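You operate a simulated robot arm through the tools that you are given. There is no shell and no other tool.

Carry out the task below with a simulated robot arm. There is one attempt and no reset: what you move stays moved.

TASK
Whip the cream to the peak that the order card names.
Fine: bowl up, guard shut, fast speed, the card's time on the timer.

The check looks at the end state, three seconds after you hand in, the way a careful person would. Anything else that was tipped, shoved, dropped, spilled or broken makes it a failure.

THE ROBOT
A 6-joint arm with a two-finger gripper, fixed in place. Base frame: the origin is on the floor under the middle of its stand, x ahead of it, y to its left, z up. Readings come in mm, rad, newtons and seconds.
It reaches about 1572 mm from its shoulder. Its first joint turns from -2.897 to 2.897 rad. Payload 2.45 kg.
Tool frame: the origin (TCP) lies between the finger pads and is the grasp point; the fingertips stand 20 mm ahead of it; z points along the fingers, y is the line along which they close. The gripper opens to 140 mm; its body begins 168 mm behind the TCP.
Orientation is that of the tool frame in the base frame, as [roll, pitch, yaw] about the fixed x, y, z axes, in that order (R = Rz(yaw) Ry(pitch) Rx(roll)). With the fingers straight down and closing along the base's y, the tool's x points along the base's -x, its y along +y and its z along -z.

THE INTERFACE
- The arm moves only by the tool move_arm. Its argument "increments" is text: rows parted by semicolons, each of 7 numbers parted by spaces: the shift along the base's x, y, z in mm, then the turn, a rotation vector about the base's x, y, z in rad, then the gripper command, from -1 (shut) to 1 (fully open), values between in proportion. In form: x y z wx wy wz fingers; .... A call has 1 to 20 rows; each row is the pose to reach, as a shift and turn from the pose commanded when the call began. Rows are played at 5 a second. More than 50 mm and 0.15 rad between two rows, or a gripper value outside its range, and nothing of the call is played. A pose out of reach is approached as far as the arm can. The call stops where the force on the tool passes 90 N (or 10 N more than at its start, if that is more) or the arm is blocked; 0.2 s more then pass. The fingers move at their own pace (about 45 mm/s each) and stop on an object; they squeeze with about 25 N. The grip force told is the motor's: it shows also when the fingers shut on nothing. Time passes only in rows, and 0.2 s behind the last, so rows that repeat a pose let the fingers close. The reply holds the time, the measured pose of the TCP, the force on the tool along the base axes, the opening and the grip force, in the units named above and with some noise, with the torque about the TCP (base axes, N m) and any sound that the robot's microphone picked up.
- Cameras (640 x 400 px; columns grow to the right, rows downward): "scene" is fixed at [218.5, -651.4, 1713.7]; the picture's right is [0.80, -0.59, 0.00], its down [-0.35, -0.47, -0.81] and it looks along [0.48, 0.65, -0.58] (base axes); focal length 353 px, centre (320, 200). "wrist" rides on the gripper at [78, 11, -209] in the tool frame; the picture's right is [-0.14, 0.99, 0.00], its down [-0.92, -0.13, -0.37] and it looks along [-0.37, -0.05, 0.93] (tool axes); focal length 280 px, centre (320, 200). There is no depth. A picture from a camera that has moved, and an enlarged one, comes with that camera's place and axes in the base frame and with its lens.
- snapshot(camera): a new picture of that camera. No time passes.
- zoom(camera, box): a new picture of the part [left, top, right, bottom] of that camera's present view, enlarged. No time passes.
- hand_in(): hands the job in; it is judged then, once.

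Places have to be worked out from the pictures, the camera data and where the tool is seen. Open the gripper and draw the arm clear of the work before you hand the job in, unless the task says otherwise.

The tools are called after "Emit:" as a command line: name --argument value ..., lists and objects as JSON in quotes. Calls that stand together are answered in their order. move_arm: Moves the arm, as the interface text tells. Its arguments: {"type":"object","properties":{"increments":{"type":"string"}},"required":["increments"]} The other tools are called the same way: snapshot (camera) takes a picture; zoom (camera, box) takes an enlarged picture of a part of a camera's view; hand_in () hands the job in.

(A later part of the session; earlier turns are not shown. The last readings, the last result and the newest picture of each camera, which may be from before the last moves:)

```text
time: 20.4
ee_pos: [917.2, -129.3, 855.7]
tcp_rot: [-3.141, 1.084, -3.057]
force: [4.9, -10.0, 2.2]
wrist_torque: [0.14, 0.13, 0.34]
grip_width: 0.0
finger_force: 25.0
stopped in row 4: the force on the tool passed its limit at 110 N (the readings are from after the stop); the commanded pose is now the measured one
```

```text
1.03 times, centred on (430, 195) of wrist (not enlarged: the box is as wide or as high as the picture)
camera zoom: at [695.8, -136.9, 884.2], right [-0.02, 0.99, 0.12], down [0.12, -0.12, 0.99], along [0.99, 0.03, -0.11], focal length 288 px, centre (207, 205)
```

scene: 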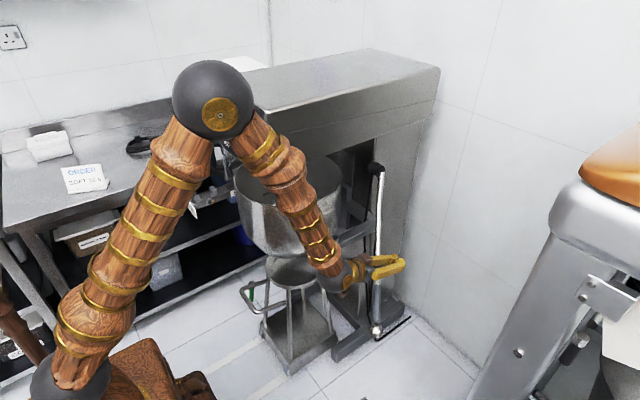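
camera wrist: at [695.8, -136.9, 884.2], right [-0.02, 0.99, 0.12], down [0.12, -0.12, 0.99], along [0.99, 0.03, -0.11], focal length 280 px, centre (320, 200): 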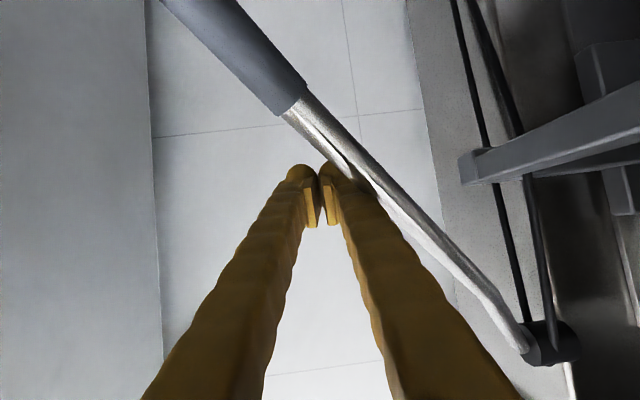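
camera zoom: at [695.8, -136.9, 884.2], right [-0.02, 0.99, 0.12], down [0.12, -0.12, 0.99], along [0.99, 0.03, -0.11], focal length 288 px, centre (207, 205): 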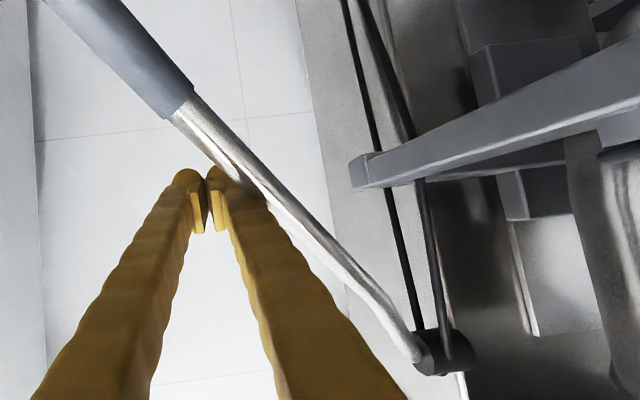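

The bowl is now lifted well off the trolley. I press gently further to confirm that this is the end stop.

Emit:
move_arm --increments "0 4 -4 0 0 0 -1; 0 8 -8 0 0 0 -1; 0 8 -8 0 0 0 -1"

Emit:
zoom --camera "scene" --box '[220, 130, 430, 350]'

```text
time: 20.9
ee_pos: [919.6, -129.8, 855.3]
tcp_rot: [-3.138, 1.094, -3.059]
force: [3.3, -11.1, 5.3]
wrist_torque: [0.23, 0.29, 0.41]
grip_width: 0.0
finger_force: 24.8
stopped in row 2: the force on the tool passed its limit at 104 N (the readings are from after the stop); the commanded pose is now the measured one
```

```text
1.82 times, centred on (325, 240) of scene
camera zoom: at [218.5, -651.4, 1713.7], right [0.8, -0.59, 0.0], down [-0.35, -0.47, -0.81], along [0.48, 0.65, -0.58], focal length 642 px, centre (311, 127)
```

zoom: 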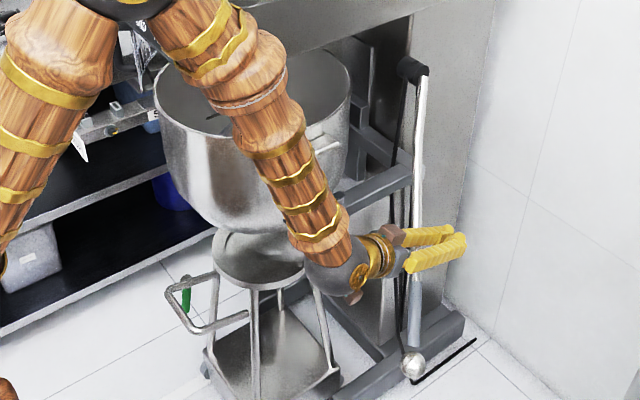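

It's rigid, so the lever is at its end stop. I back off up and away, then check the bowl stays up.

Emit:
move_arm --increments "-5 -20 20 0 0 0 -1; -10 -40 45 0 0 0 -1; -40 -60 80 0 0 0 -1; -80 -80 110 0 0 0 -1; -120 -100 140 0 0 0 -1; -160 -120 170 0 0 0 -1; -190 -140 205 0 0 0 -1; -220 -160 240 0 0 0 -1; -250 -170 280 0 0 0 -1; -280 -180 320 0 0 0 -1"

Emit:
snapshot --camera "scene"

Emit:
snapshot --camera "wrist"

```text
refused: row 3 steps farther than a row can; nothing moved
```

```text
taken
```

scene: 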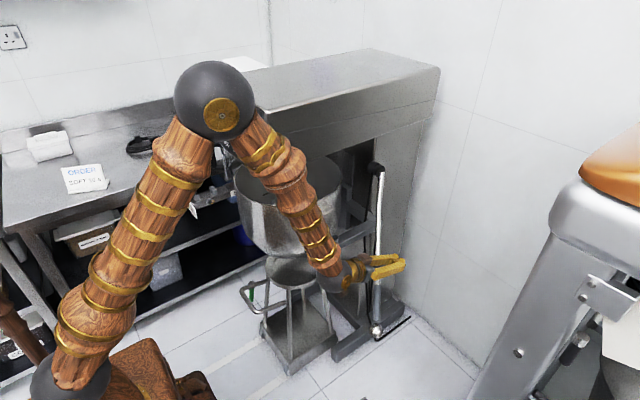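

```text
taken
camera wrist: at [697.3, -135.4, 882.2], right [-0.02, 0.99, 0.12], down [0.11, -0.12, 0.99], along [0.99, 0.03, -0.1], focal length 280 px, centre (320, 200)
```

wrist: 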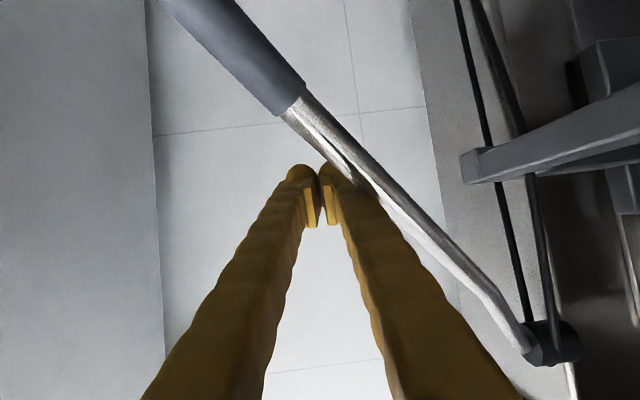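

The rows were too far apart, so nothing moved; I retry with smaller steps backing away from the lever.

Emit:
move_arm --increments "-5 -20 20 0 0 0 -1; -10 -40 45 0 0 0 -1; -35 -55 70 0 0 0 -1; -65 -70 95 0 0 0 -1; -95 -85 120 0 0 0 -1; -125 -100 145 0 0 0 -1; -155 -115 172 0 0 0 -1; -185 -130 200 0 0 0 -1; -215 -140 230 0 0 0 -1; -240 -150 265 0 0 0 -1; -260 -160 300 0 0 0 -1"

Emit:
snapshot --camera "scene"

Emit:
snapshot --camera "wrist"

```text
time: 23.3
ee_pos: [659.1, -289.4, 1154.8]
tcp_rot: [3.14, 1.092, -3.061]
force: [0.8, 0.3, 0.4]
wrist_torque: [0.0, -0.02, 0.01]
grip_width: 0.1
finger_force: 25.3
```

```text
taken
```

scene: 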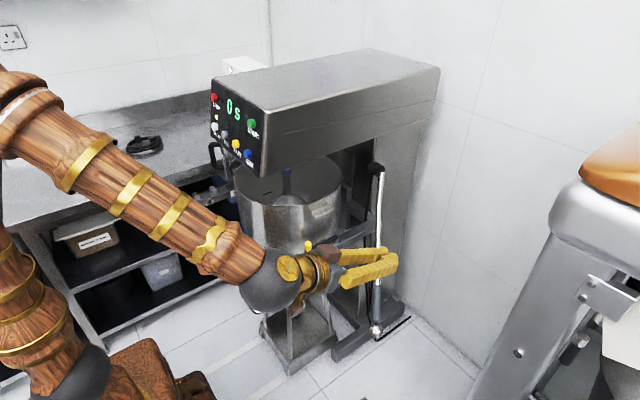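

```text
taken
camera wrist: at [436.8, -296.4, 1182.3], right [-0.02, 0.99, 0.12], down [0.11, -0.12, 0.99], along [0.99, 0.03, -0.11], focal length 280 px, centre (320, 200)
```

wrist: 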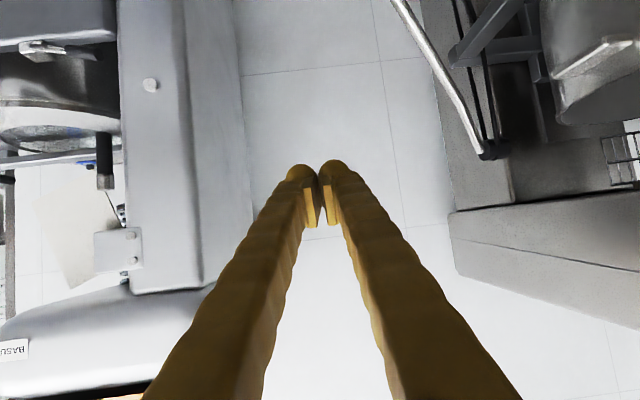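

The bowl stays up and the lever holds. Next the guard: I zoom in on it to see where it is relative to the raised bowl.

Emit:
zoom --camera "scene" --box '[195, 80, 355, 240]'

Emit:
zoom --camera "scene" --box '[200, 125, 280, 185]'

```text
2.50 times, centred on (275, 160) of scene
camera zoom: at [218.5, -651.4, 1713.7], right [0.8, -0.59, 0.0], down [-0.35, -0.47, -0.81], along [0.48, 0.65, -0.58], focal length 882 px, centre (432, 300)
```

zoom: 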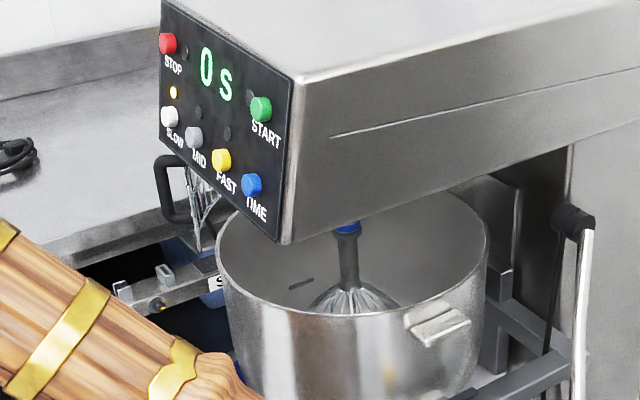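

```text
6.67 times, centred on (240, 155) of scene
camera zoom: at [218.5, -651.4, 1713.7], right [0.8, -0.59, 0.0], down [-0.35, -0.47, -0.81], along [0.48, 0.65, -0.58], focal length 2352 px, centre (853, 500)
```

zoom: 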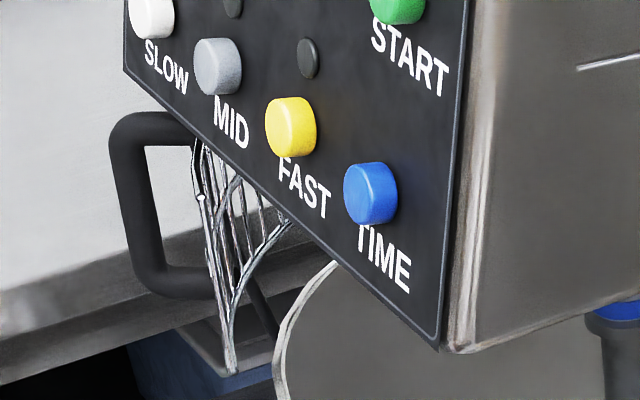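

The guard's handle bar is near [562,434,1124] (vertical, ~100 mm tall), about 245 mm from the whisk axis. I'll go up and over the front of the head to the left side so I can hook the handle with the tool tilted 45°.

Emit:
move_arm --increments "-10 10 44 0 0.04 -0.01 -1; -20 20 88 0 0.08 -0.02 -1; -30 30 132 0 0.12 -0.03 -1; -40 40 176 0 0.16 -0.04 -1; -50 60 218 0 0.2 -0.05 -1; -60 80 260 0 0.24 -0.06 -1; -70 100 302 0 0.28 -0.07 -1; -80 130 335 0 0.31 -0.08 -1; -80 175 345 0 0.31 -0.08 -1; -80 220 345 0 0.31 -0.08 -1; -80 265 345 0 0.31 -0.08 -1; -80 310 345 0 0.31 -0.08 -1"

Emit:
snapshot --camera "scene"

```text
time: 24.8
ee_pos: [650.7, -240.8, 1321.6]
tcp_rot: [3.018, 0.714, 3.068]
force: [0.7, -0.8, -0.5]
wrist_torque: [0.07, 0.05, 0.06]
grip_width: 0.0
finger_force: 25.2
stopped in row 7: the arm was blocked; the commanded pose is now the measured one
```

```text
taken
```

scene: 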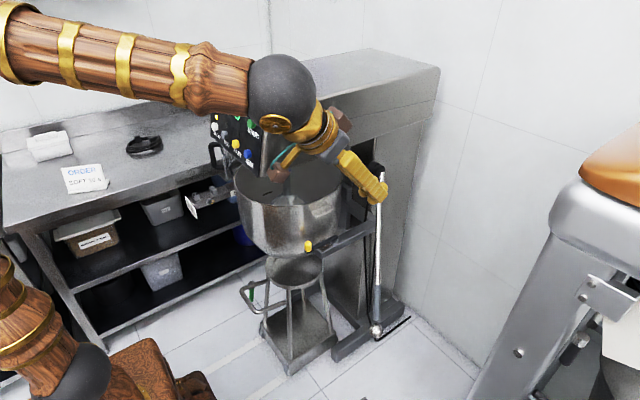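

The arm reported blocked with no contact force—likely a joint-speed/singularity limit. I continue more slowly from here.

Emit:
move_arm --increments "0 0 20 0 0 0 -1; 0 0 40 0 0 0 -1; 0 0 60 0 0 0 -1; 0 0 80 0 0 0 -1; 0 0 100 0 0 0 -1; 0 0 120 0 0 0 -1; 0 0 140 0 0 0 -1; 0 0 160 0 0 0 -1; 0 0 170 0 0 0 -1; 0 0 180 0 0 0 -1"

Emit:
snapshot --camera "scene"

```text
time: 27.0
ee_pos: [648.3, -238.8, 1507.1]
tcp_rot: [3.02, 0.719, 3.072]
force: [-0.5, -0.5, -0.2]
wrist_torque: [0.0, -0.01, 0.03]
grip_width: 0.2
finger_force: 25.3
```

```text
taken
```

scene: 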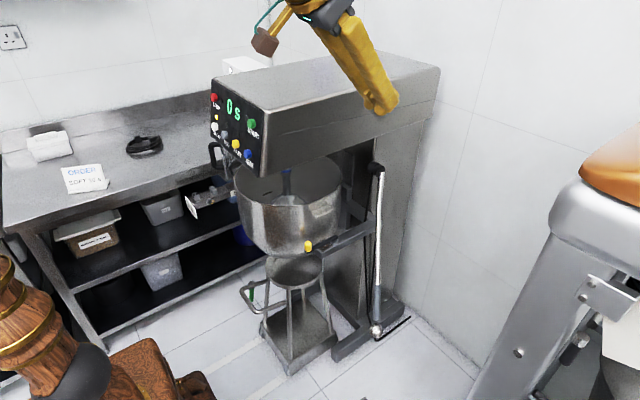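

Clear now. I traverse toward +y above the head at z≈1507.

Emit:
move_arm --increments "-5 35 0 0 0 0 -1; -10 70 0 0 0 0 -1; -15 105 0 0 0 0 -1; -20 140 0 0 0 0 -1; -25 175 0 0 0 0 -1; -30 210 0 0 0 0 -1; -35 245 0 0 0 0 -1; -40 280 0 0 0 0 -1; -45 315 0 0 0 0 -1; -50 350 0 0 0 0 -1; -55 385 0 0 0 0 -1; -60 420 0 0 0 0 -1; -65 455 0 0 0 0 -1; -70 490 0 0 0 0 -1; -75 525 0 0 0 0 -1; -80 560 0 0 0 0 -1; -85 595 0 0 0 0 -1; -90 630 0 0 0 0 -1; -95 665 0 0 0 0 -1; -100 700 0 0 0 0 -1"

Emit:
snapshot --camera "scene"

Emit:
snapshot --camera "wrist"

```text
time: 31.2
ee_pos: [549.5, 463.0, 1506.4]
tcp_rot: [3.021, 0.72, 3.071]
force: [-0.6, 0.5, 0.5]
wrist_torque: [0.01, 0.01, 0.03]
grip_width: 0.0
finger_force: 25.2
```

```text
taken
```

scene: 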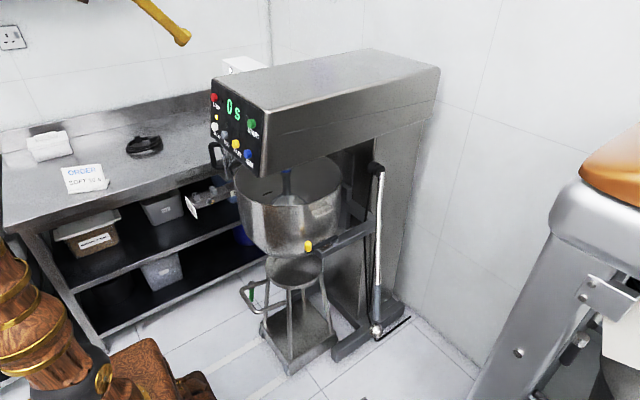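

```text
taken
camera wrist: at [352.1, 462.3, 1612.2], right [0.09, 0.98, 0.18], down [0.45, -0.2, 0.87], along [0.89, 0.0, -0.46], focal length 280 px, centre (320, 200)
```

wrist: 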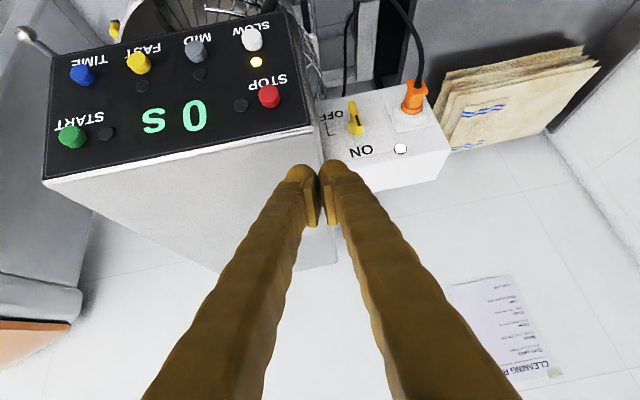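

I can see a socket box with an ON/OFF switch behind the machine and the wires of the guard at the front-left. I descend in front of the panel's left end to view the handle closely.

Emit:
move_arm --increments "-20 5 -20 0 0 0 -1; -45 10 -40 0 0 0 -1; -70 15 -65 0 0 0 -1; -90 20 -95 0 0 0 -1; -95 20 -125 0 0 0 -1; -100 20 -155 0 0 0 -1; -100 20 -185 0 0 0 -1; -100 20 -215 0 0 0 -1; -100 20 -245 0 0 0 -1"

Emit:
snapshot --camera "scene"

Emit:
snapshot --camera "wrist"

```text
time: 33.2
ee_pos: [448.1, 479.4, 1259.1]
tcp_rot: [3.022, 0.72, 3.074]
force: [0.6, -0.1, -0.5]
wrist_torque: [0.02, 0.0, -0.03]
grip_width: 0.1
finger_force: 25.8
```

```text
taken
```

scene: 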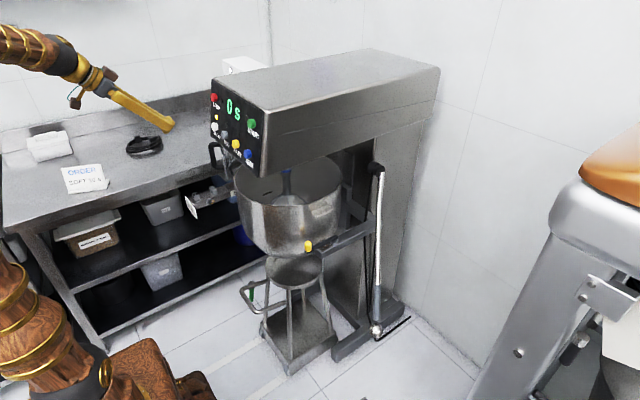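

```text
taken
camera wrist: at [250.9, 479.7, 1365.2], right [0.09, 0.98, 0.18], down [0.45, -0.2, 0.87], along [0.89, 0.0, -0.46], focal length 280 px, centre (320, 200)
```

wrist: 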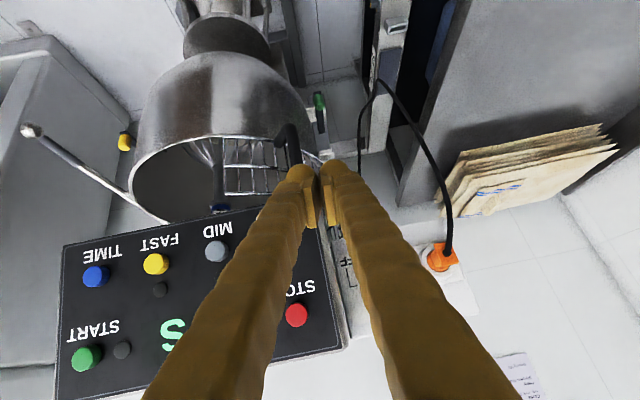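

Emit:
zoom --camera "wrist" --box '[120, 40, 360, 230]'

Emit:
zoom --camera "wrist" --box '[200, 90, 330, 190]'

```text
2.11 times, centred on (240, 135) of wrist
camera zoom: at [250.9, 479.7, 1365.2], right [0.09, 0.98, 0.18], down [0.45, -0.2, 0.87], along [0.89, 0.0, -0.46], focal length 590 px, centre (488, 337)
```

zoom: 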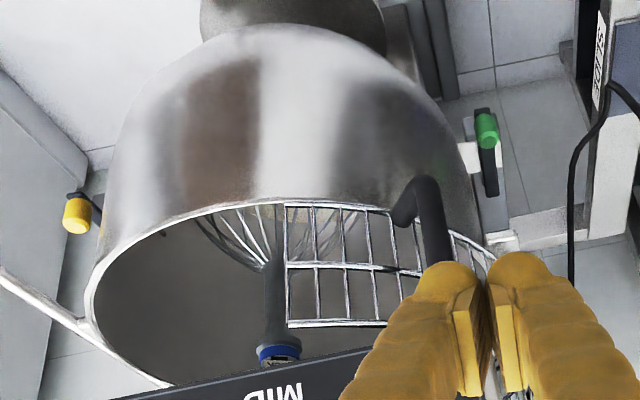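

```text
4.00 times, centred on (265, 140) of wrist
camera zoom: at [250.9, 479.7, 1365.2], right [0.09, 0.98, 0.18], down [0.45, -0.2, 0.87], along [0.89, 0.0, -0.46], focal length 1122 px, centre (540, 440)
```

zoom: 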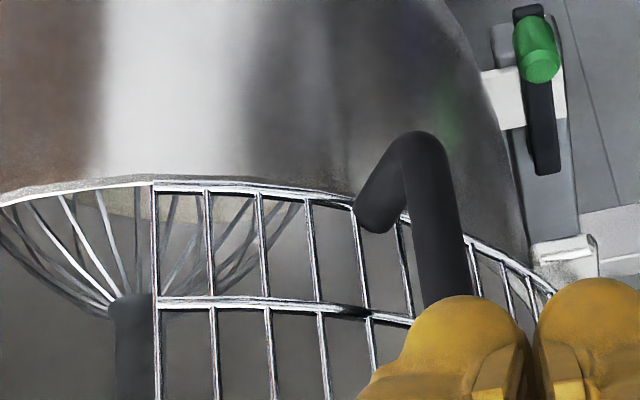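

The handle's vertical bar is at about [568,459] from z≈1075 to 1170 (angle ~140° around the whisk axis (757,300), radius ~247). I'll yaw the closed fingers to point radially inward and place them just behind (+y side of) the handle bar.

Emit:
move_arm --increments "8 20 0 -0.01 0.004 -0.09 -1; 17 40 0 -0.021 0.008 -0.177 -1; 26 60 0 -0.032 0.012 -0.266 -1; 35 80 0 -0.043 0.016 -0.354 -1; 43 100 0 -0.054 0.02 -0.443 -1; 52 120 0 -0.064 0.025 -0.532 -1; 62 117 -20 -0.075 0.029 -0.62 -1; 75 110 -40 -0.0857 0.0328 -0.709 -1; 92 91 -59 -0.0857 0.0328 -0.709 -1"

Emit:
snapshot --camera "scene"

Emit:
snapshot --camera "wrist"

```text
time: 34.4
ee_pos: [463.9, 512.2, 1382.4]
tcp_rot: [2.863, 0.692, 2.538]
force: [-0.7, -0.6, 0.4]
wrist_torque: [0.01, 0.02, 0.0]
grip_width: 0.2
finger_force: 25.4
stopped in row 6: the arm was blocked; the commanded pose is now the measured one
```

```text
taken
```

scene: 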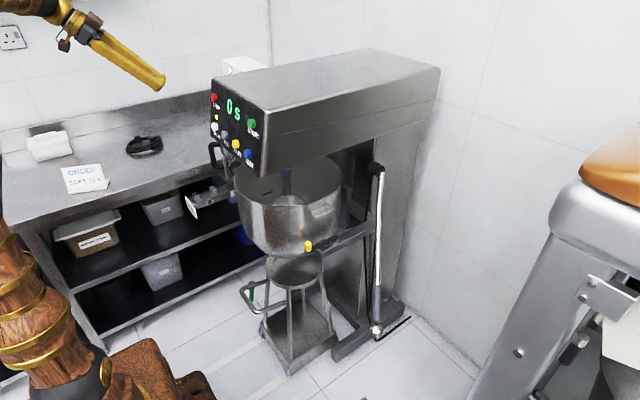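

```text
taken
camera wrist: at [280.8, 580.5, 1488.4], right [0.48, 0.82, 0.3], down [0.29, -0.47, 0.83], along [0.83, -0.32, -0.47], focal length 280 px, centre (320, 200)
```

wrist: 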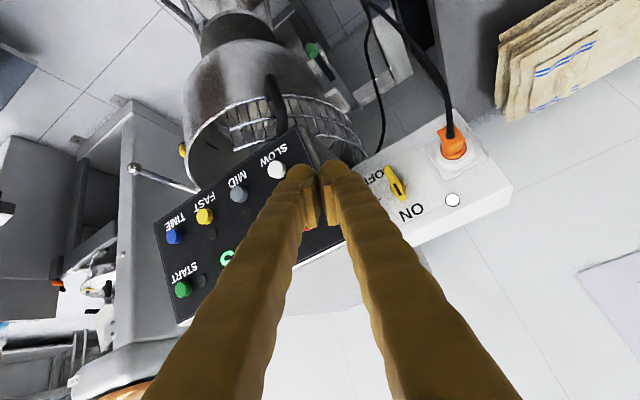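

The arm deviated upward near a wrist limit with that yaw, so I'll avoid it. I return to a straight-ahead tool yaw here (free space), which was fine before, and will push the handle with that orientation.

Emit:
move_arm --increments "0 2 0 -0.027 0.005 0.053 -1; 0 4 0 -0.053 0.009 0.105 -1; 0 6 0 -0.08 0.014 0.158 -1; 0 8 0 -0.106 0.018 0.21 -1; 0 10 0 -0.133 0.023 0.263 -1; 0 12 0 -0.159 0.027 0.315 -1; 0 14 0 -0.186 0.032 0.368 -1; 0 16 0 -0.212 0.036 0.42 -1; 0 16 0 -0.212 0.036 0.42 -1"

```text
time: 36.4
ee_pos: [465.9, 531.9, 1375.3]
tcp_rot: [-3.133, 0.721, -3.133]
force: [-0.1, 0.1, -1.1]
wrist_torque: [-0.01, 0.02, 0.01]
grip_width: 0.1
finger_force: 25.0
```

Orientation is now straight and level. I descend slowly on the handle's left side, staying outside the panel.

Emit:
move_arm --increments "0 0 -25 0 0 0 -1; 0 0 -50 0 0 0 -1; 0 0 -75 0 0 0 -1; 0 0 -100 0 0 0 -1; 0 0 -125 0 0 0 -1; 0 0 -150 0 0 0 -1; 5 0 -175 0 0 0 -1; 10 0 -195 0 0 0 -1; 10 0 -195 0 0 0 -1"

Emit:
snapshot --camera "scene"

Emit:
snapshot --camera "wrist"

```text
time: 38.4
ee_pos: [474.9, 525.2, 1199.6]
tcp_rot: [3.119, 0.732, 3.128]
force: [-0.1, -0.6, -0.3]
wrist_torque: [0.04, -0.08, 0.01]
grip_width: 0.0
finger_force: 23.9
```

```text
taken
```

scene: 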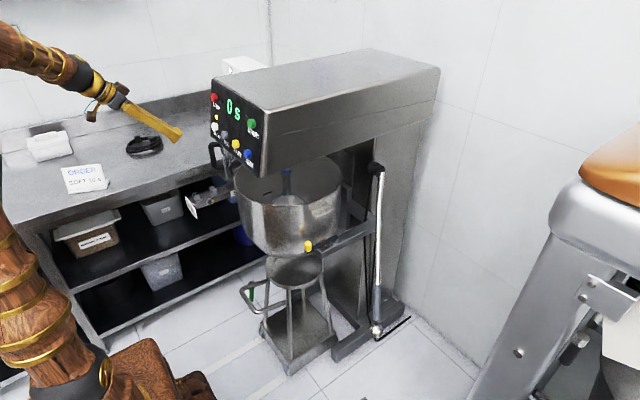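

```text
taken
camera wrist: at [277.0, 534.6, 1303.3], right [0.1, 0.99, 0.11], down [0.44, -0.14, 0.89], along [0.89, -0.04, -0.45], focal length 280 px, centre (320, 200)
```

wrist: 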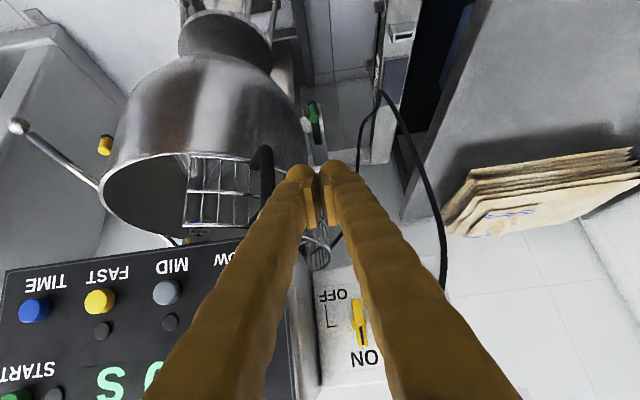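

The measured pose lags the command a bit; I hold briefly to let it settle and zoom on the handle.

Emit:
move_arm --increments "0 0 0 0 0 0 -1; 0 0 0 0 0 0 -1; 0 0 0 0 0 0 -1"

Emit:
zoom --camera "wrist" --box '[160, 120, 360, 280]'

Emit:
zoom --camera "scene" --box '[100, 60, 280, 200]'

```text
time: 39.2
ee_pos: [475.4, 526.5, 1199.5]
tcp_rot: [3.121, 0.731, 3.128]
force: [0.0, 0.0, 0.1]
wrist_torque: [-0.02, -0.01, 0.0]
grip_width: 0.0
finger_force: 24.5
```

```text
2.50 times, centred on (260, 200) of wrist
camera zoom: at [277.2, 535.4, 1303.1], right [0.1, 0.99, 0.11], down [0.44, -0.14, 0.89], along [0.89, -0.04, -0.45], focal length 701 px, centre (470, 200)
```

zoom: 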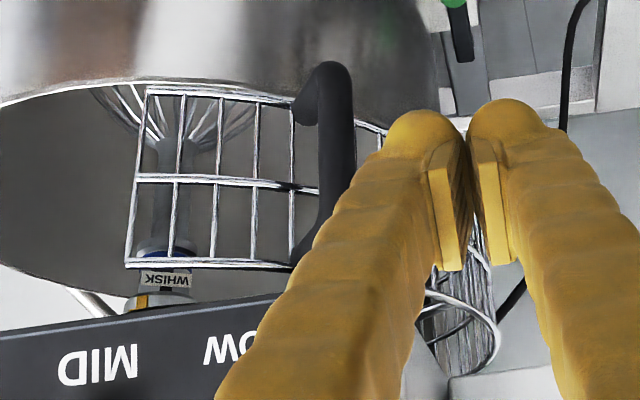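

```text
2.86 times, centred on (190, 130) of scene
camera zoom: at [218.5, -651.4, 1713.7], right [0.8, -0.59, 0.0], down [-0.35, -0.47, -0.81], along [0.48, 0.65, -0.58], focal length 1008 px, centre (691, 400)
```

zoom: 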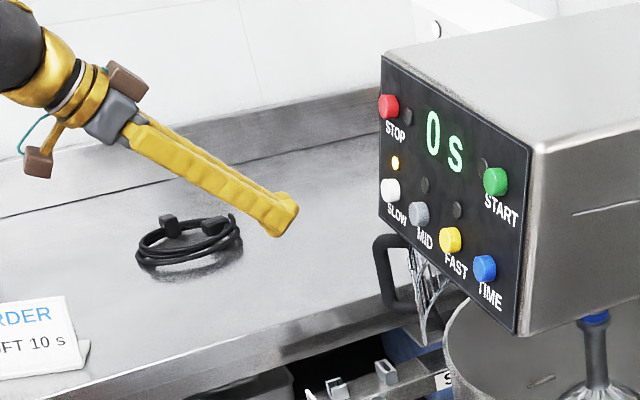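

The handle bar is at about [571,458], z 1073–1153. I bring the closed fingertips in beside it on the +y side, at z≈1118.

Emit:
move_arm --increments "20 0 -20 0 0 0 -1; 40 0 -38 0 0 0 -1; 60 -2 -55 0 0 0 -1; 80 -6 -70 0 0 0 -1; 95 -12 -80 0 0 0 -1; 103 -18 -82 0 0 0 -1"

Emit:
snapshot --camera "wrist"

Emit:
zoom --camera "scene" --box '[160, 90, 280, 190]'

```text
time: 40.6
ee_pos: [578.1, 512.7, 1099.7]
tcp_rot: [-3.132, 0.721, -3.134]
force: [-0.1, -0.4, 0.7]
wrist_torque: [0.01, 0.01, 0.0]
grip_width: 0.0
finger_force: 25.6
```

```text
taken
camera wrist: at [381.5, 524.8, 1205.1], right [0.1, 0.99, 0.08], down [0.45, -0.12, 0.89], along [0.89, -0.05, -0.46], focal length 280 px, centre (320, 200)
```

wrist: 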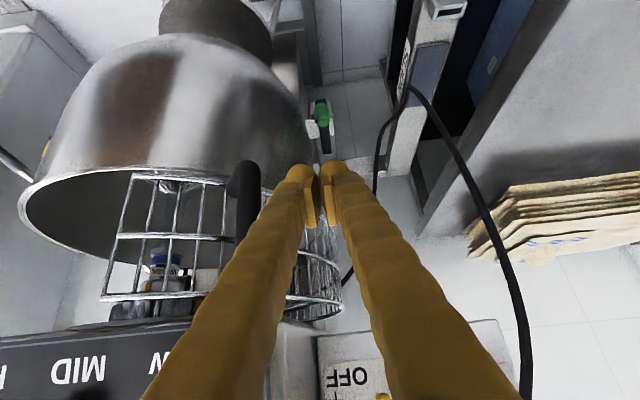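

```text
4.00 times, centred on (220, 140) of scene
camera zoom: at [218.5, -651.4, 1713.7], right [0.8, -0.59, 0.0], down [-0.35, -0.47, -0.81], along [0.48, 0.65, -0.58], focal length 1412 px, centre (720, 440)
```

zoom: 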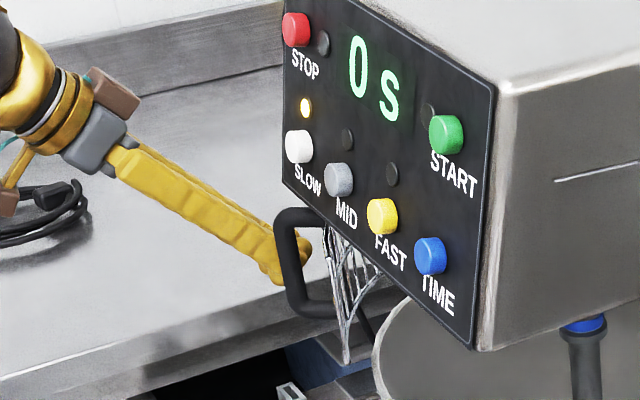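

The fingers are just behind the handle bar. I start pushing it along the arc toward the front.

Emit:
move_arm --increments "0 -12 3 0 0 0 -1; 0 -23 5 0 0 0 -1; -6 -32 6 0 0 0 -1; -13 -41 7 0 0 0 -1; -19 -50 7 0 0 0 -1; -25 -59 7 0 0 0 -1"

Emit:
snapshot --camera "wrist"

Emit:
zoom --camera "scene" --box '[160, 90, 280, 190]'

```text
time: 42.0
ee_pos: [561.8, 442.2, 1109.6]
tcp_rot: [-3.138, 0.722, 3.126]
force: [0.5, -0.2, 0.1]
wrist_torque: [0.04, -0.01, 0.03]
grip_width: 0.0
finger_force: 25.2
```

```text
taken
camera wrist: at [366.0, 458.5, 1214.7], right [0.12, 0.99, 0.09], down [0.44, -0.13, 0.89], along [0.89, -0.07, -0.45], focal length 280 px, centre (320, 200)
```

wrist: 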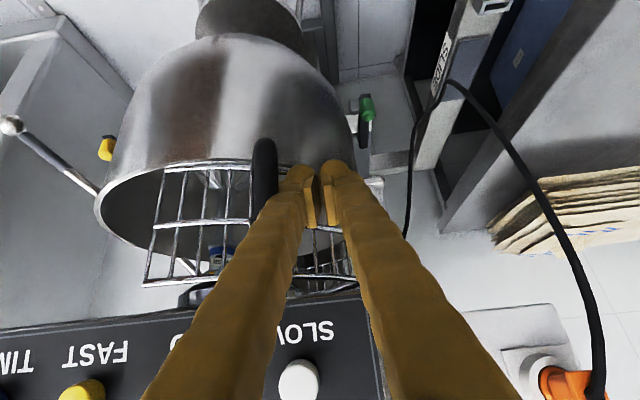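

```text
4.00 times, centred on (220, 140) of scene
camera zoom: at [218.5, -651.4, 1713.7], right [0.8, -0.59, 0.0], down [-0.35, -0.47, -0.81], along [0.48, 0.65, -0.58], focal length 1412 px, centre (720, 440)
```

zoom: 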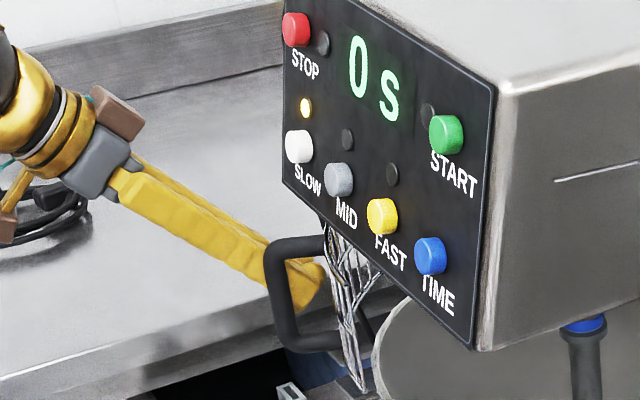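

The guard rotates smoothly with the handle. I continue the arc to the front centre.

Emit:
move_arm --increments "-9 -19 0 0 0 0 -1; -18 -38 0 0 0 0 -1; -24 -59 0 0 0 0 -1; -29 -80 0 0 0 0 -1; -32 -101 0 0 0 0 -1; -33 -122 0 0 0 0 -1"

Emit:
snapshot --camera "wrist"

Emit:
snapshot --camera "scene"

```text
time: 43.4
ee_pos: [521.3, 332.0, 1106.1]
tcp_rot: [-3.132, 0.722, -3.134]
force: [0.6, -0.6, -1.1]
wrist_torque: [-0.01, 0.0, 0.03]
grip_width: 0.0
finger_force: 25.0
```

```text
taken
camera wrist: at [324.5, 344.1, 1211.5], right [0.1, 0.99, 0.08], down [0.45, -0.12, 0.89], along [0.89, -0.05, -0.46], focal length 280 px, centre (320, 200)
```

wrist: 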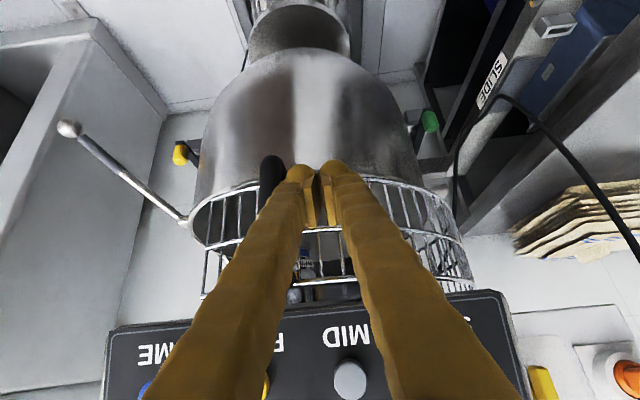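

```text
taken
```

scene: 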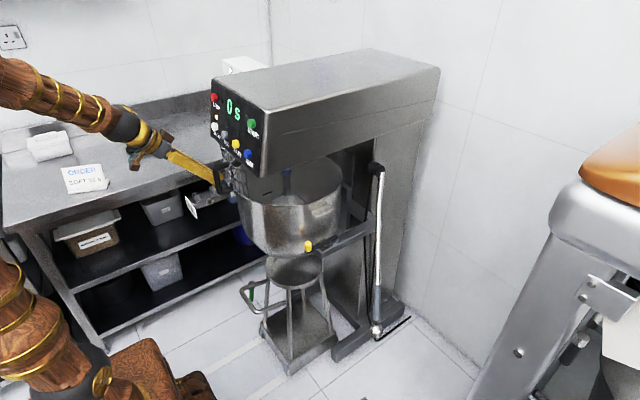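

The handle is now at the front and the guard half-covers the bowl. I continue round toward the right side, yawing the tool to stay behind the handle.

Emit:
move_arm --increments "-2 -21 0 0 0 0.087 -1; -2 -41 0 0 0 0.175 -1; 0 -62 0 0 0 0.262 -1; 3 -83 0 0 0 0.349 -1; 8 -103 0 0 0 0.436 -1; 15 -122 0 0 0 0.524 -1"

Emit:
snapshot --camera "wrist"

Emit:
snapshot --camera "scene"

```text
time: 44.8
ee_pos: [535.9, 206.8, 1105.3]
tcp_rot: [3.054, 0.711, -2.771]
force: [-0.1, 1.3, 1.0]
wrist_torque: [-0.27, 0.07, -0.1]
grip_width: 0.2
finger_force: 24.8
```

```text
taken
camera wrist: at [355.8, 128.6, 1212.6], right [-0.31, 0.94, 0.16], down [0.49, 0.02, 0.87], along [0.81, 0.35, -0.47], focal length 280 px, centre (320, 200)
```

wrist: 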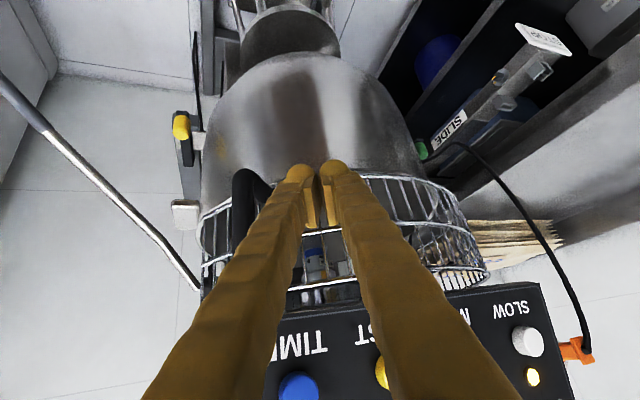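

```text
taken
```

scene: 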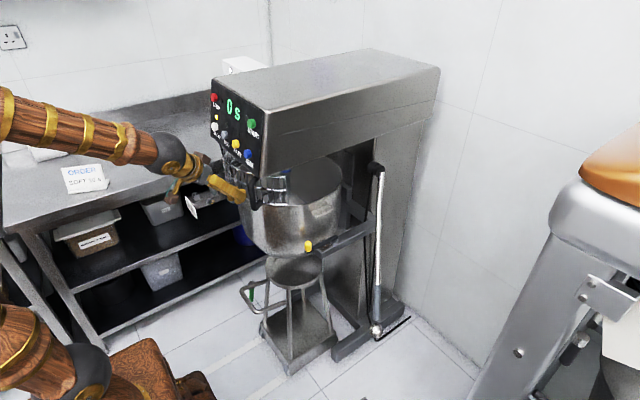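

The handle keeps moving round toward the right. I carry on, watching for the closing stop.

Emit:
move_arm --increments "9 -19 0 0 0 0.087 -1; 19 -38 0 0 0 0.175 -1; 31 -55 0 0 0 0.262 -1; 44 -71 0 0 0 0.349 -1; 59 -86 0 0 0 0.436 -1; 74 -99 0 0 0 0.524 -1"

Emit:
snapshot --camera "wrist"

Emit:
snapshot --camera "scene"

```text
time: 46.2
ee_pos: [610.0, 111.7, 1104.7]
tcp_rot: [-3.13, 0.72, -2.083]
force: [0.0, -0.5, 0.0]
wrist_torque: [0.01, 0.02, 0.0]
grip_width: 0.0
finger_force: 25.0
```

```text
taken
camera wrist: at [502.4, -52.7, 1210.5], right [-0.81, 0.58, 0.08], down [0.33, 0.33, 0.89], along [0.49, 0.74, -0.46], focal length 280 px, centre (320, 200)
```

wrist: 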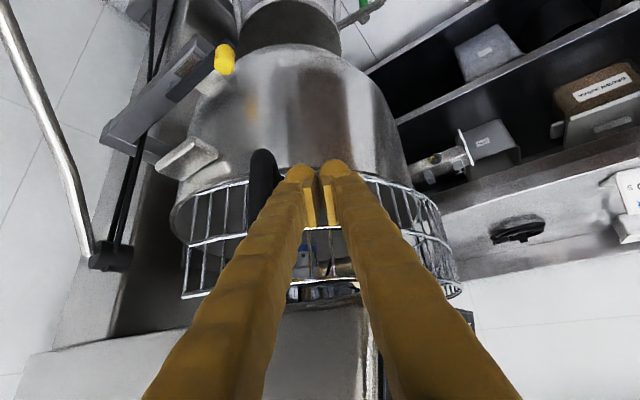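

```text
taken
```

scene: 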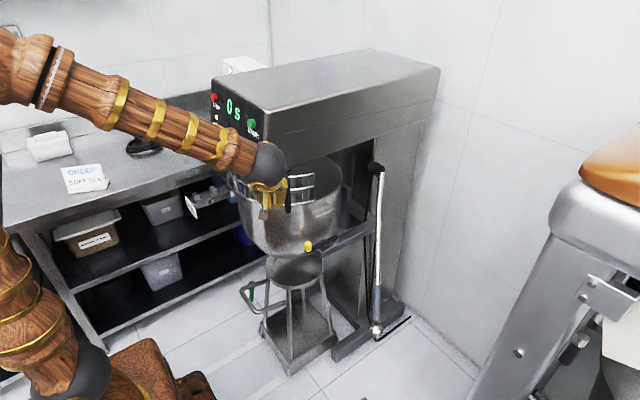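

No stop felt yet; the handle is at roughly 245° and the guard covers most of the front. I continue in small steps to find its closing stop.

Emit:
move_arm --increments "9 -6 0 0 0 0.044 -1; 17.5 -12 0 0 0 0.087 -1; 26 -17 0 0 0 0.131 -1; 35 -22 0 0 0 0.175 -1; 44 -27 0 0 0 0.218 -1; 54 -31.5 0 0 0 0.262 -1"

Emit:
snapshot --camera "wrist"

Emit:
zoom --camera "scene" --box '[200, 100, 400, 240]'

```text
time: 46.7
ee_pos: [614.0, 107.9, 1104.8]
tcp_rot: [3.14, 0.721, -2.025]
force: [-19.3, 13.2, 5.1]
wrist_torque: [-0.71, -0.93, -0.26]
grip_width: 0.1
finger_force: 25.5
stopped in row 2: the force on the tool passed its limit at 118 N (the readings are from after the stop); the commanded pose is now the measured one
```

```text
taken
camera wrist: at [518.4, -64.3, 1209.9], right [-0.84, 0.53, 0.09], down [0.31, 0.35, 0.88], along [0.43, 0.78, -0.46], focal length 280 px, centre (320, 200)
```

wrist: 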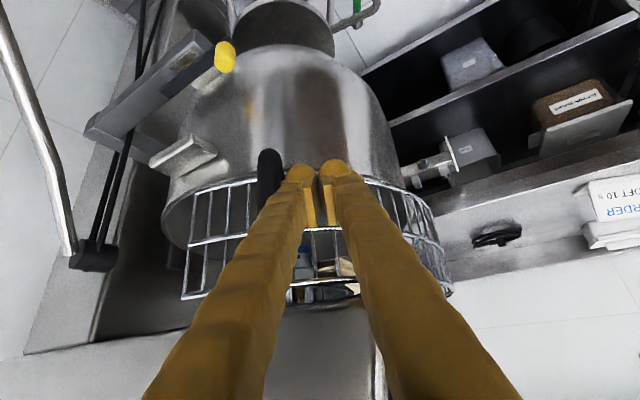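

```text
2.86 times, centred on (300, 170) of scene
camera zoom: at [218.5, -651.4, 1713.7], right [0.8, -0.59, 0.0], down [-0.35, -0.47, -0.81], along [0.48, 0.65, -0.58], focal length 1008 px, centre (377, 286)
```

zoom: 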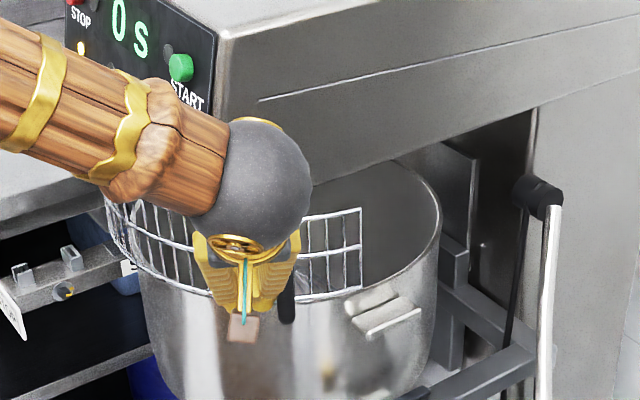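

The guard hit its stop (118 N spike) with the handle at ~247° and mesh covering the front, so it's shut. I back off the handle first tangentially, then straight out along the tool axis.

Emit:
move_arm --increments "-9 4 0 0 0 0 -1; -18 8 0 0 0 0 -1; -27 -12 18 0 0 0 -1; -36 -35 42 0 0 0 -1; -47 -58 70 0 0 0 -1; -58 -82 98 0 0 0 -1; -70 -106 128 0 0 0 -1; -80 -128 155 0 0 0 -1"

Emit:
snapshot --camera "wrist"

Emit:
snapshot --camera "scene"

```text
time: 48.5
ee_pos: [540.6, -25.3, 1254.0]
tcp_rot: [3.125, 0.721, -2.037]
force: [0.5, -0.9, 0.1]
wrist_torque: [-0.01, -0.04, 0.01]
grip_width: 0.0
finger_force: 25.2
```

```text
taken
camera wrist: at [446.0, -196.5, 1359.0], right [-0.84, 0.53, 0.1], down [0.32, 0.34, 0.88], along [0.43, 0.78, -0.46], focal length 280 px, centre (320, 200)
```

wrist: 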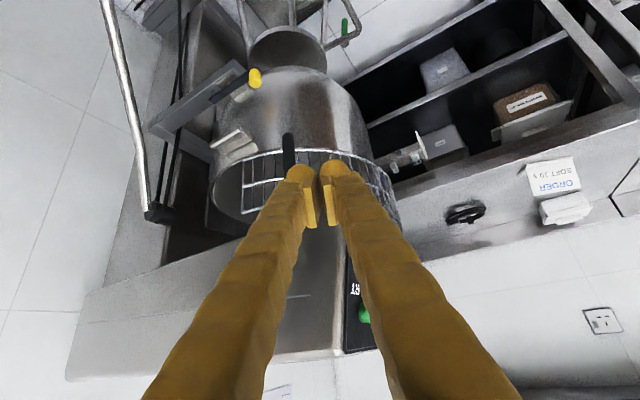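

```text
taken
```

scene: 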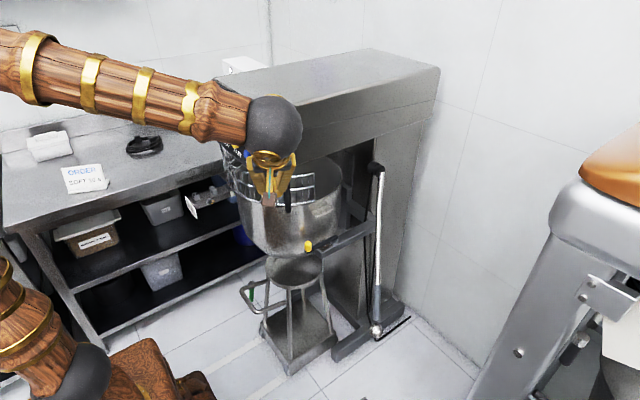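

The guard stays shut, with the handle at the right-front. Now the buttons: I'll turn the tool to face the panel (+x) and move in front of the FAST button at a safe standoff.

Emit:
move_arm --increments "-2 15 4 0 0 -0.08 -1; -5 32 8 0 0 -0.165 -1; -8 49 12 0 0 -0.25 -1; -11 66 16 0 0 -0.335 -1; -14 84 20 0 0 -0.42 -1; -17 102 24 0 0 -0.505 -1; -20 120 28 0 0 -0.59 -1; -23 140 32 0 0 -0.675 -1; -26 160 36 0 0 -0.76 -1; -30 180 40 0 0 -0.845 -1; -34 205 44 0 0 -0.93 -1; -38 230 46 0 0 -1.02 -1; -42 255 46 0 0 -1.104 -1; -46 285 46 0 0 -1.104 -1; -46 285 46 0 0 -1.104 -1"

Emit:
snapshot --camera "wrist"

Emit:
snapshot --camera "scene"

```text
time: 51.7
ee_pos: [490.0, 262.2, 1304.7]
tcp_rot: [3.141, 0.72, -3.132]
force: [0.4, 0.1, 0.4]
wrist_torque: [0.02, -0.01, -0.01]
grip_width: 0.0
finger_force: 25.5
```

```text
taken
camera wrist: at [293.0, 272.2, 1410.3], right [0.09, 0.99, 0.09], down [0.45, -0.12, 0.88], along [0.89, -0.04, -0.46], focal length 280 px, centre (320, 200)
```

wrist: 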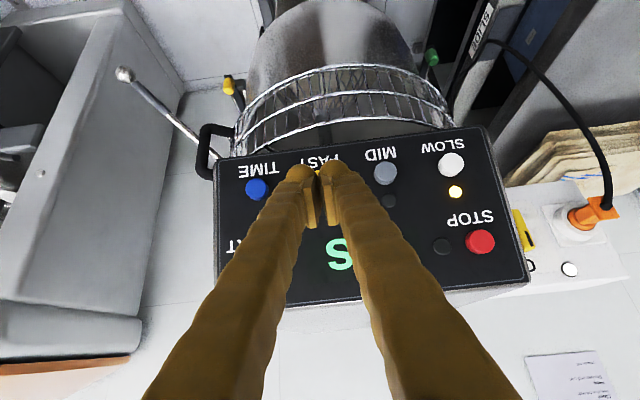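

```text
taken
```

scene: 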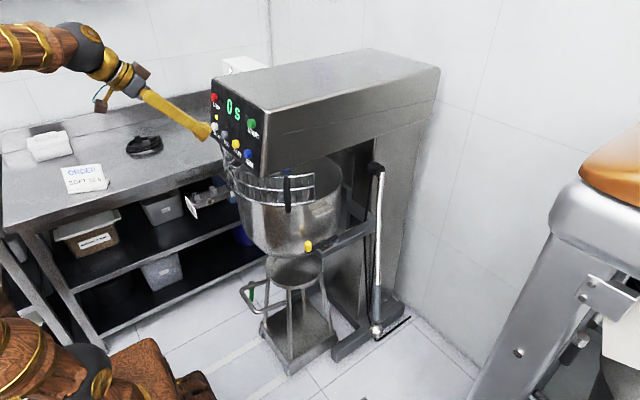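

The panel is right ahead and the guard covers the whole front. I zoom to localise the buttons precisely.

Emit:
zoom --camera "wrist" --box '[200, 130, 420, 270]'

Emit:
zoom --camera "scene" --box '[190, 80, 290, 180]'

```text
2.86 times, centred on (310, 200) of wrist
camera zoom: at [293.0, 272.2, 1410.3], right [0.09, 0.99, 0.09], down [0.45, -0.12, 0.88], along [0.89, -0.04, -0.46], focal length 801 px, centre (349, 200)
```

zoom: 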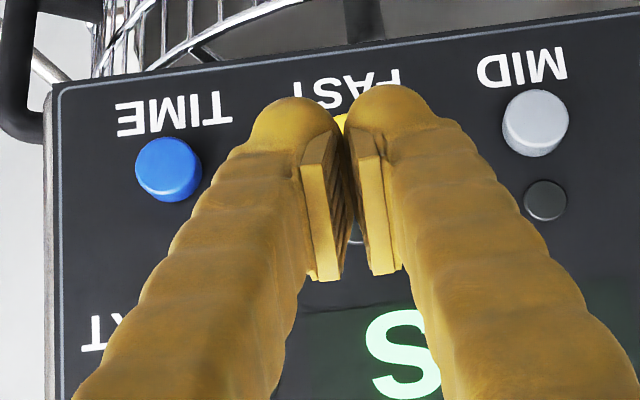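

```text
4.00 times, centred on (240, 130) of scene
camera zoom: at [218.5, -651.4, 1713.7], right [0.8, -0.59, 0.0], down [-0.35, -0.47, -0.81], along [0.48, 0.65, -0.58], focal length 1412 px, centre (640, 480)
```

zoom: 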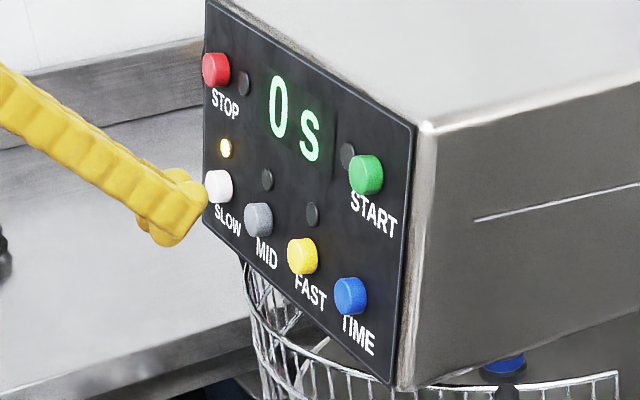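

TIME face ≈[579,184,1240], MID ≈[578,337,1240], so FAST ≈[579,260,1240]. I move the closed fingertips to just in front of FAST.

Emit:
move_arm --increments "8 -1 -15 0 0 0 -1; 16 -1 -30 0 0 0 -1; 26 -1.5 -45 0 0 0 -1; 38 -1.5 -58 0 0 0 -1; 42 -1.5 -58 0 0 0 -1"

Emit:
zoom --camera "scene" --box '[190, 80, 290, 180]'

Emit:
zoom --camera "wrist" --box '[200, 130, 420, 270]'

```text
time: 52.9
ee_pos: [530.7, 262.5, 1247.3]
tcp_rot: [-3.141, 0.721, -3.13]
force: [0.4, 0.0, -0.7]
wrist_torque: [-0.03, -0.01, -0.02]
grip_width: 0.0
finger_force: 24.8
```

```text
4.00 times, centred on (240, 130) of scene
camera zoom: at [218.5, -651.4, 1713.7], right [0.8, -0.59, 0.0], down [-0.35, -0.47, -0.81], along [0.48, 0.65, -0.58], focal length 1412 px, centre (640, 480)
```

zoom: 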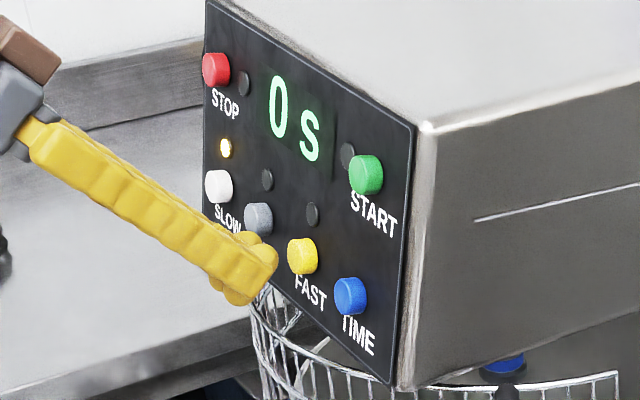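

```text
2.86 times, centred on (310, 200) of wrist
camera zoom: at [334.5, 270.8, 1351.9], right [0.09, 0.99, 0.09], down [0.45, -0.12, 0.88], along [0.89, -0.04, -0.46], focal length 801 px, centre (349, 200)
```

zoom: 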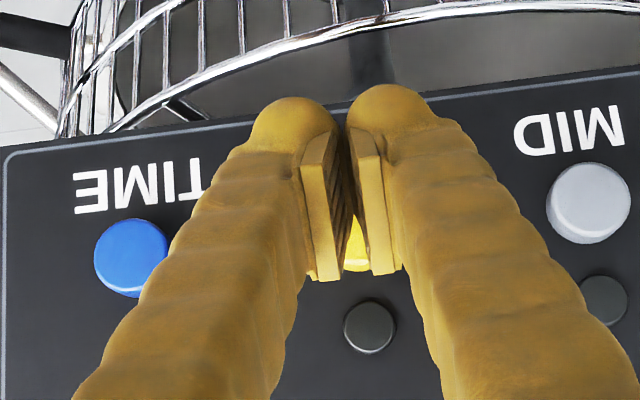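

Fingertips are aligned with FAST. I advance slowly in +x to press it.

Emit:
move_arm --increments "8 -2 0 0 0 0 -1; 14 -2 0 0 0 0 -1; 18 -2 -1 0 0 0 -1; 21 -2 -1 0 0 0 -1; 24 -2 -1 0 0 0 -1"

Emit:
zoom --camera "scene" --box '[190, 80, 290, 180]'

```text
time: 54.1
ee_pos: [554.1, 260.7, 1245.4]
tcp_rot: [-3.14, 0.72, -3.131]
force: [-3.0, 1.1, -1.1]
wrist_torque: [0.04, 0.04, 0.02]
grip_width: 0.0
finger_force: 25.4
```

```text
4.00 times, centred on (240, 130) of scene
camera zoom: at [218.5, -651.4, 1713.7], right [0.8, -0.59, 0.0], down [-0.35, -0.47, -0.81], along [0.48, 0.65, -0.58], focal length 1412 px, centre (640, 480)
```

zoom: 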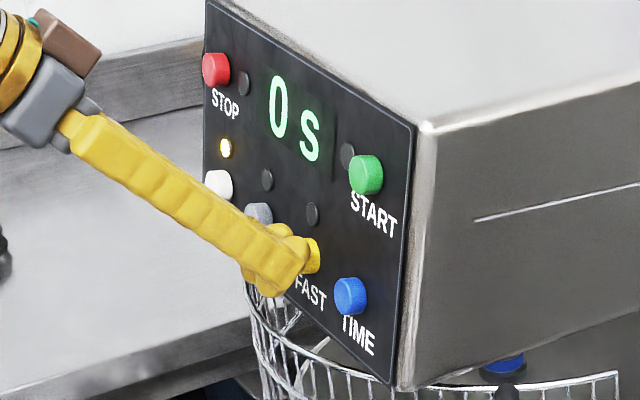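

Light contact of 3 N. I press a few mm further.

Emit:
move_arm --increments "2 0 0 0 0 0 -1; 4 0 -1 0 0 0 -1"

Emit:
zoom --camera "scene" --box '[190, 80, 290, 180]'

```text
time: 54.7
ee_pos: [558.4, 259.7, 1246.5]
tcp_rot: [3.139, 0.72, -3.129]
force: [-14.3, -3.0, 10.1]
wrist_torque: [-0.02, -0.21, -0.18]
grip_width: 6.4
finger_force: 29.0
heard: click
```

```text
4.00 times, centred on (240, 130) of scene
camera zoom: at [218.5, -651.4, 1713.7], right [0.8, -0.59, 0.0], down [-0.35, -0.47, -0.81], along [0.48, 0.65, -0.58], focal length 1412 px, centre (640, 480)
```

zoom: 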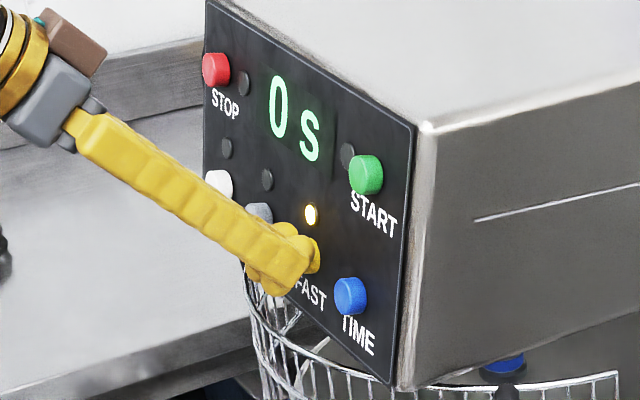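

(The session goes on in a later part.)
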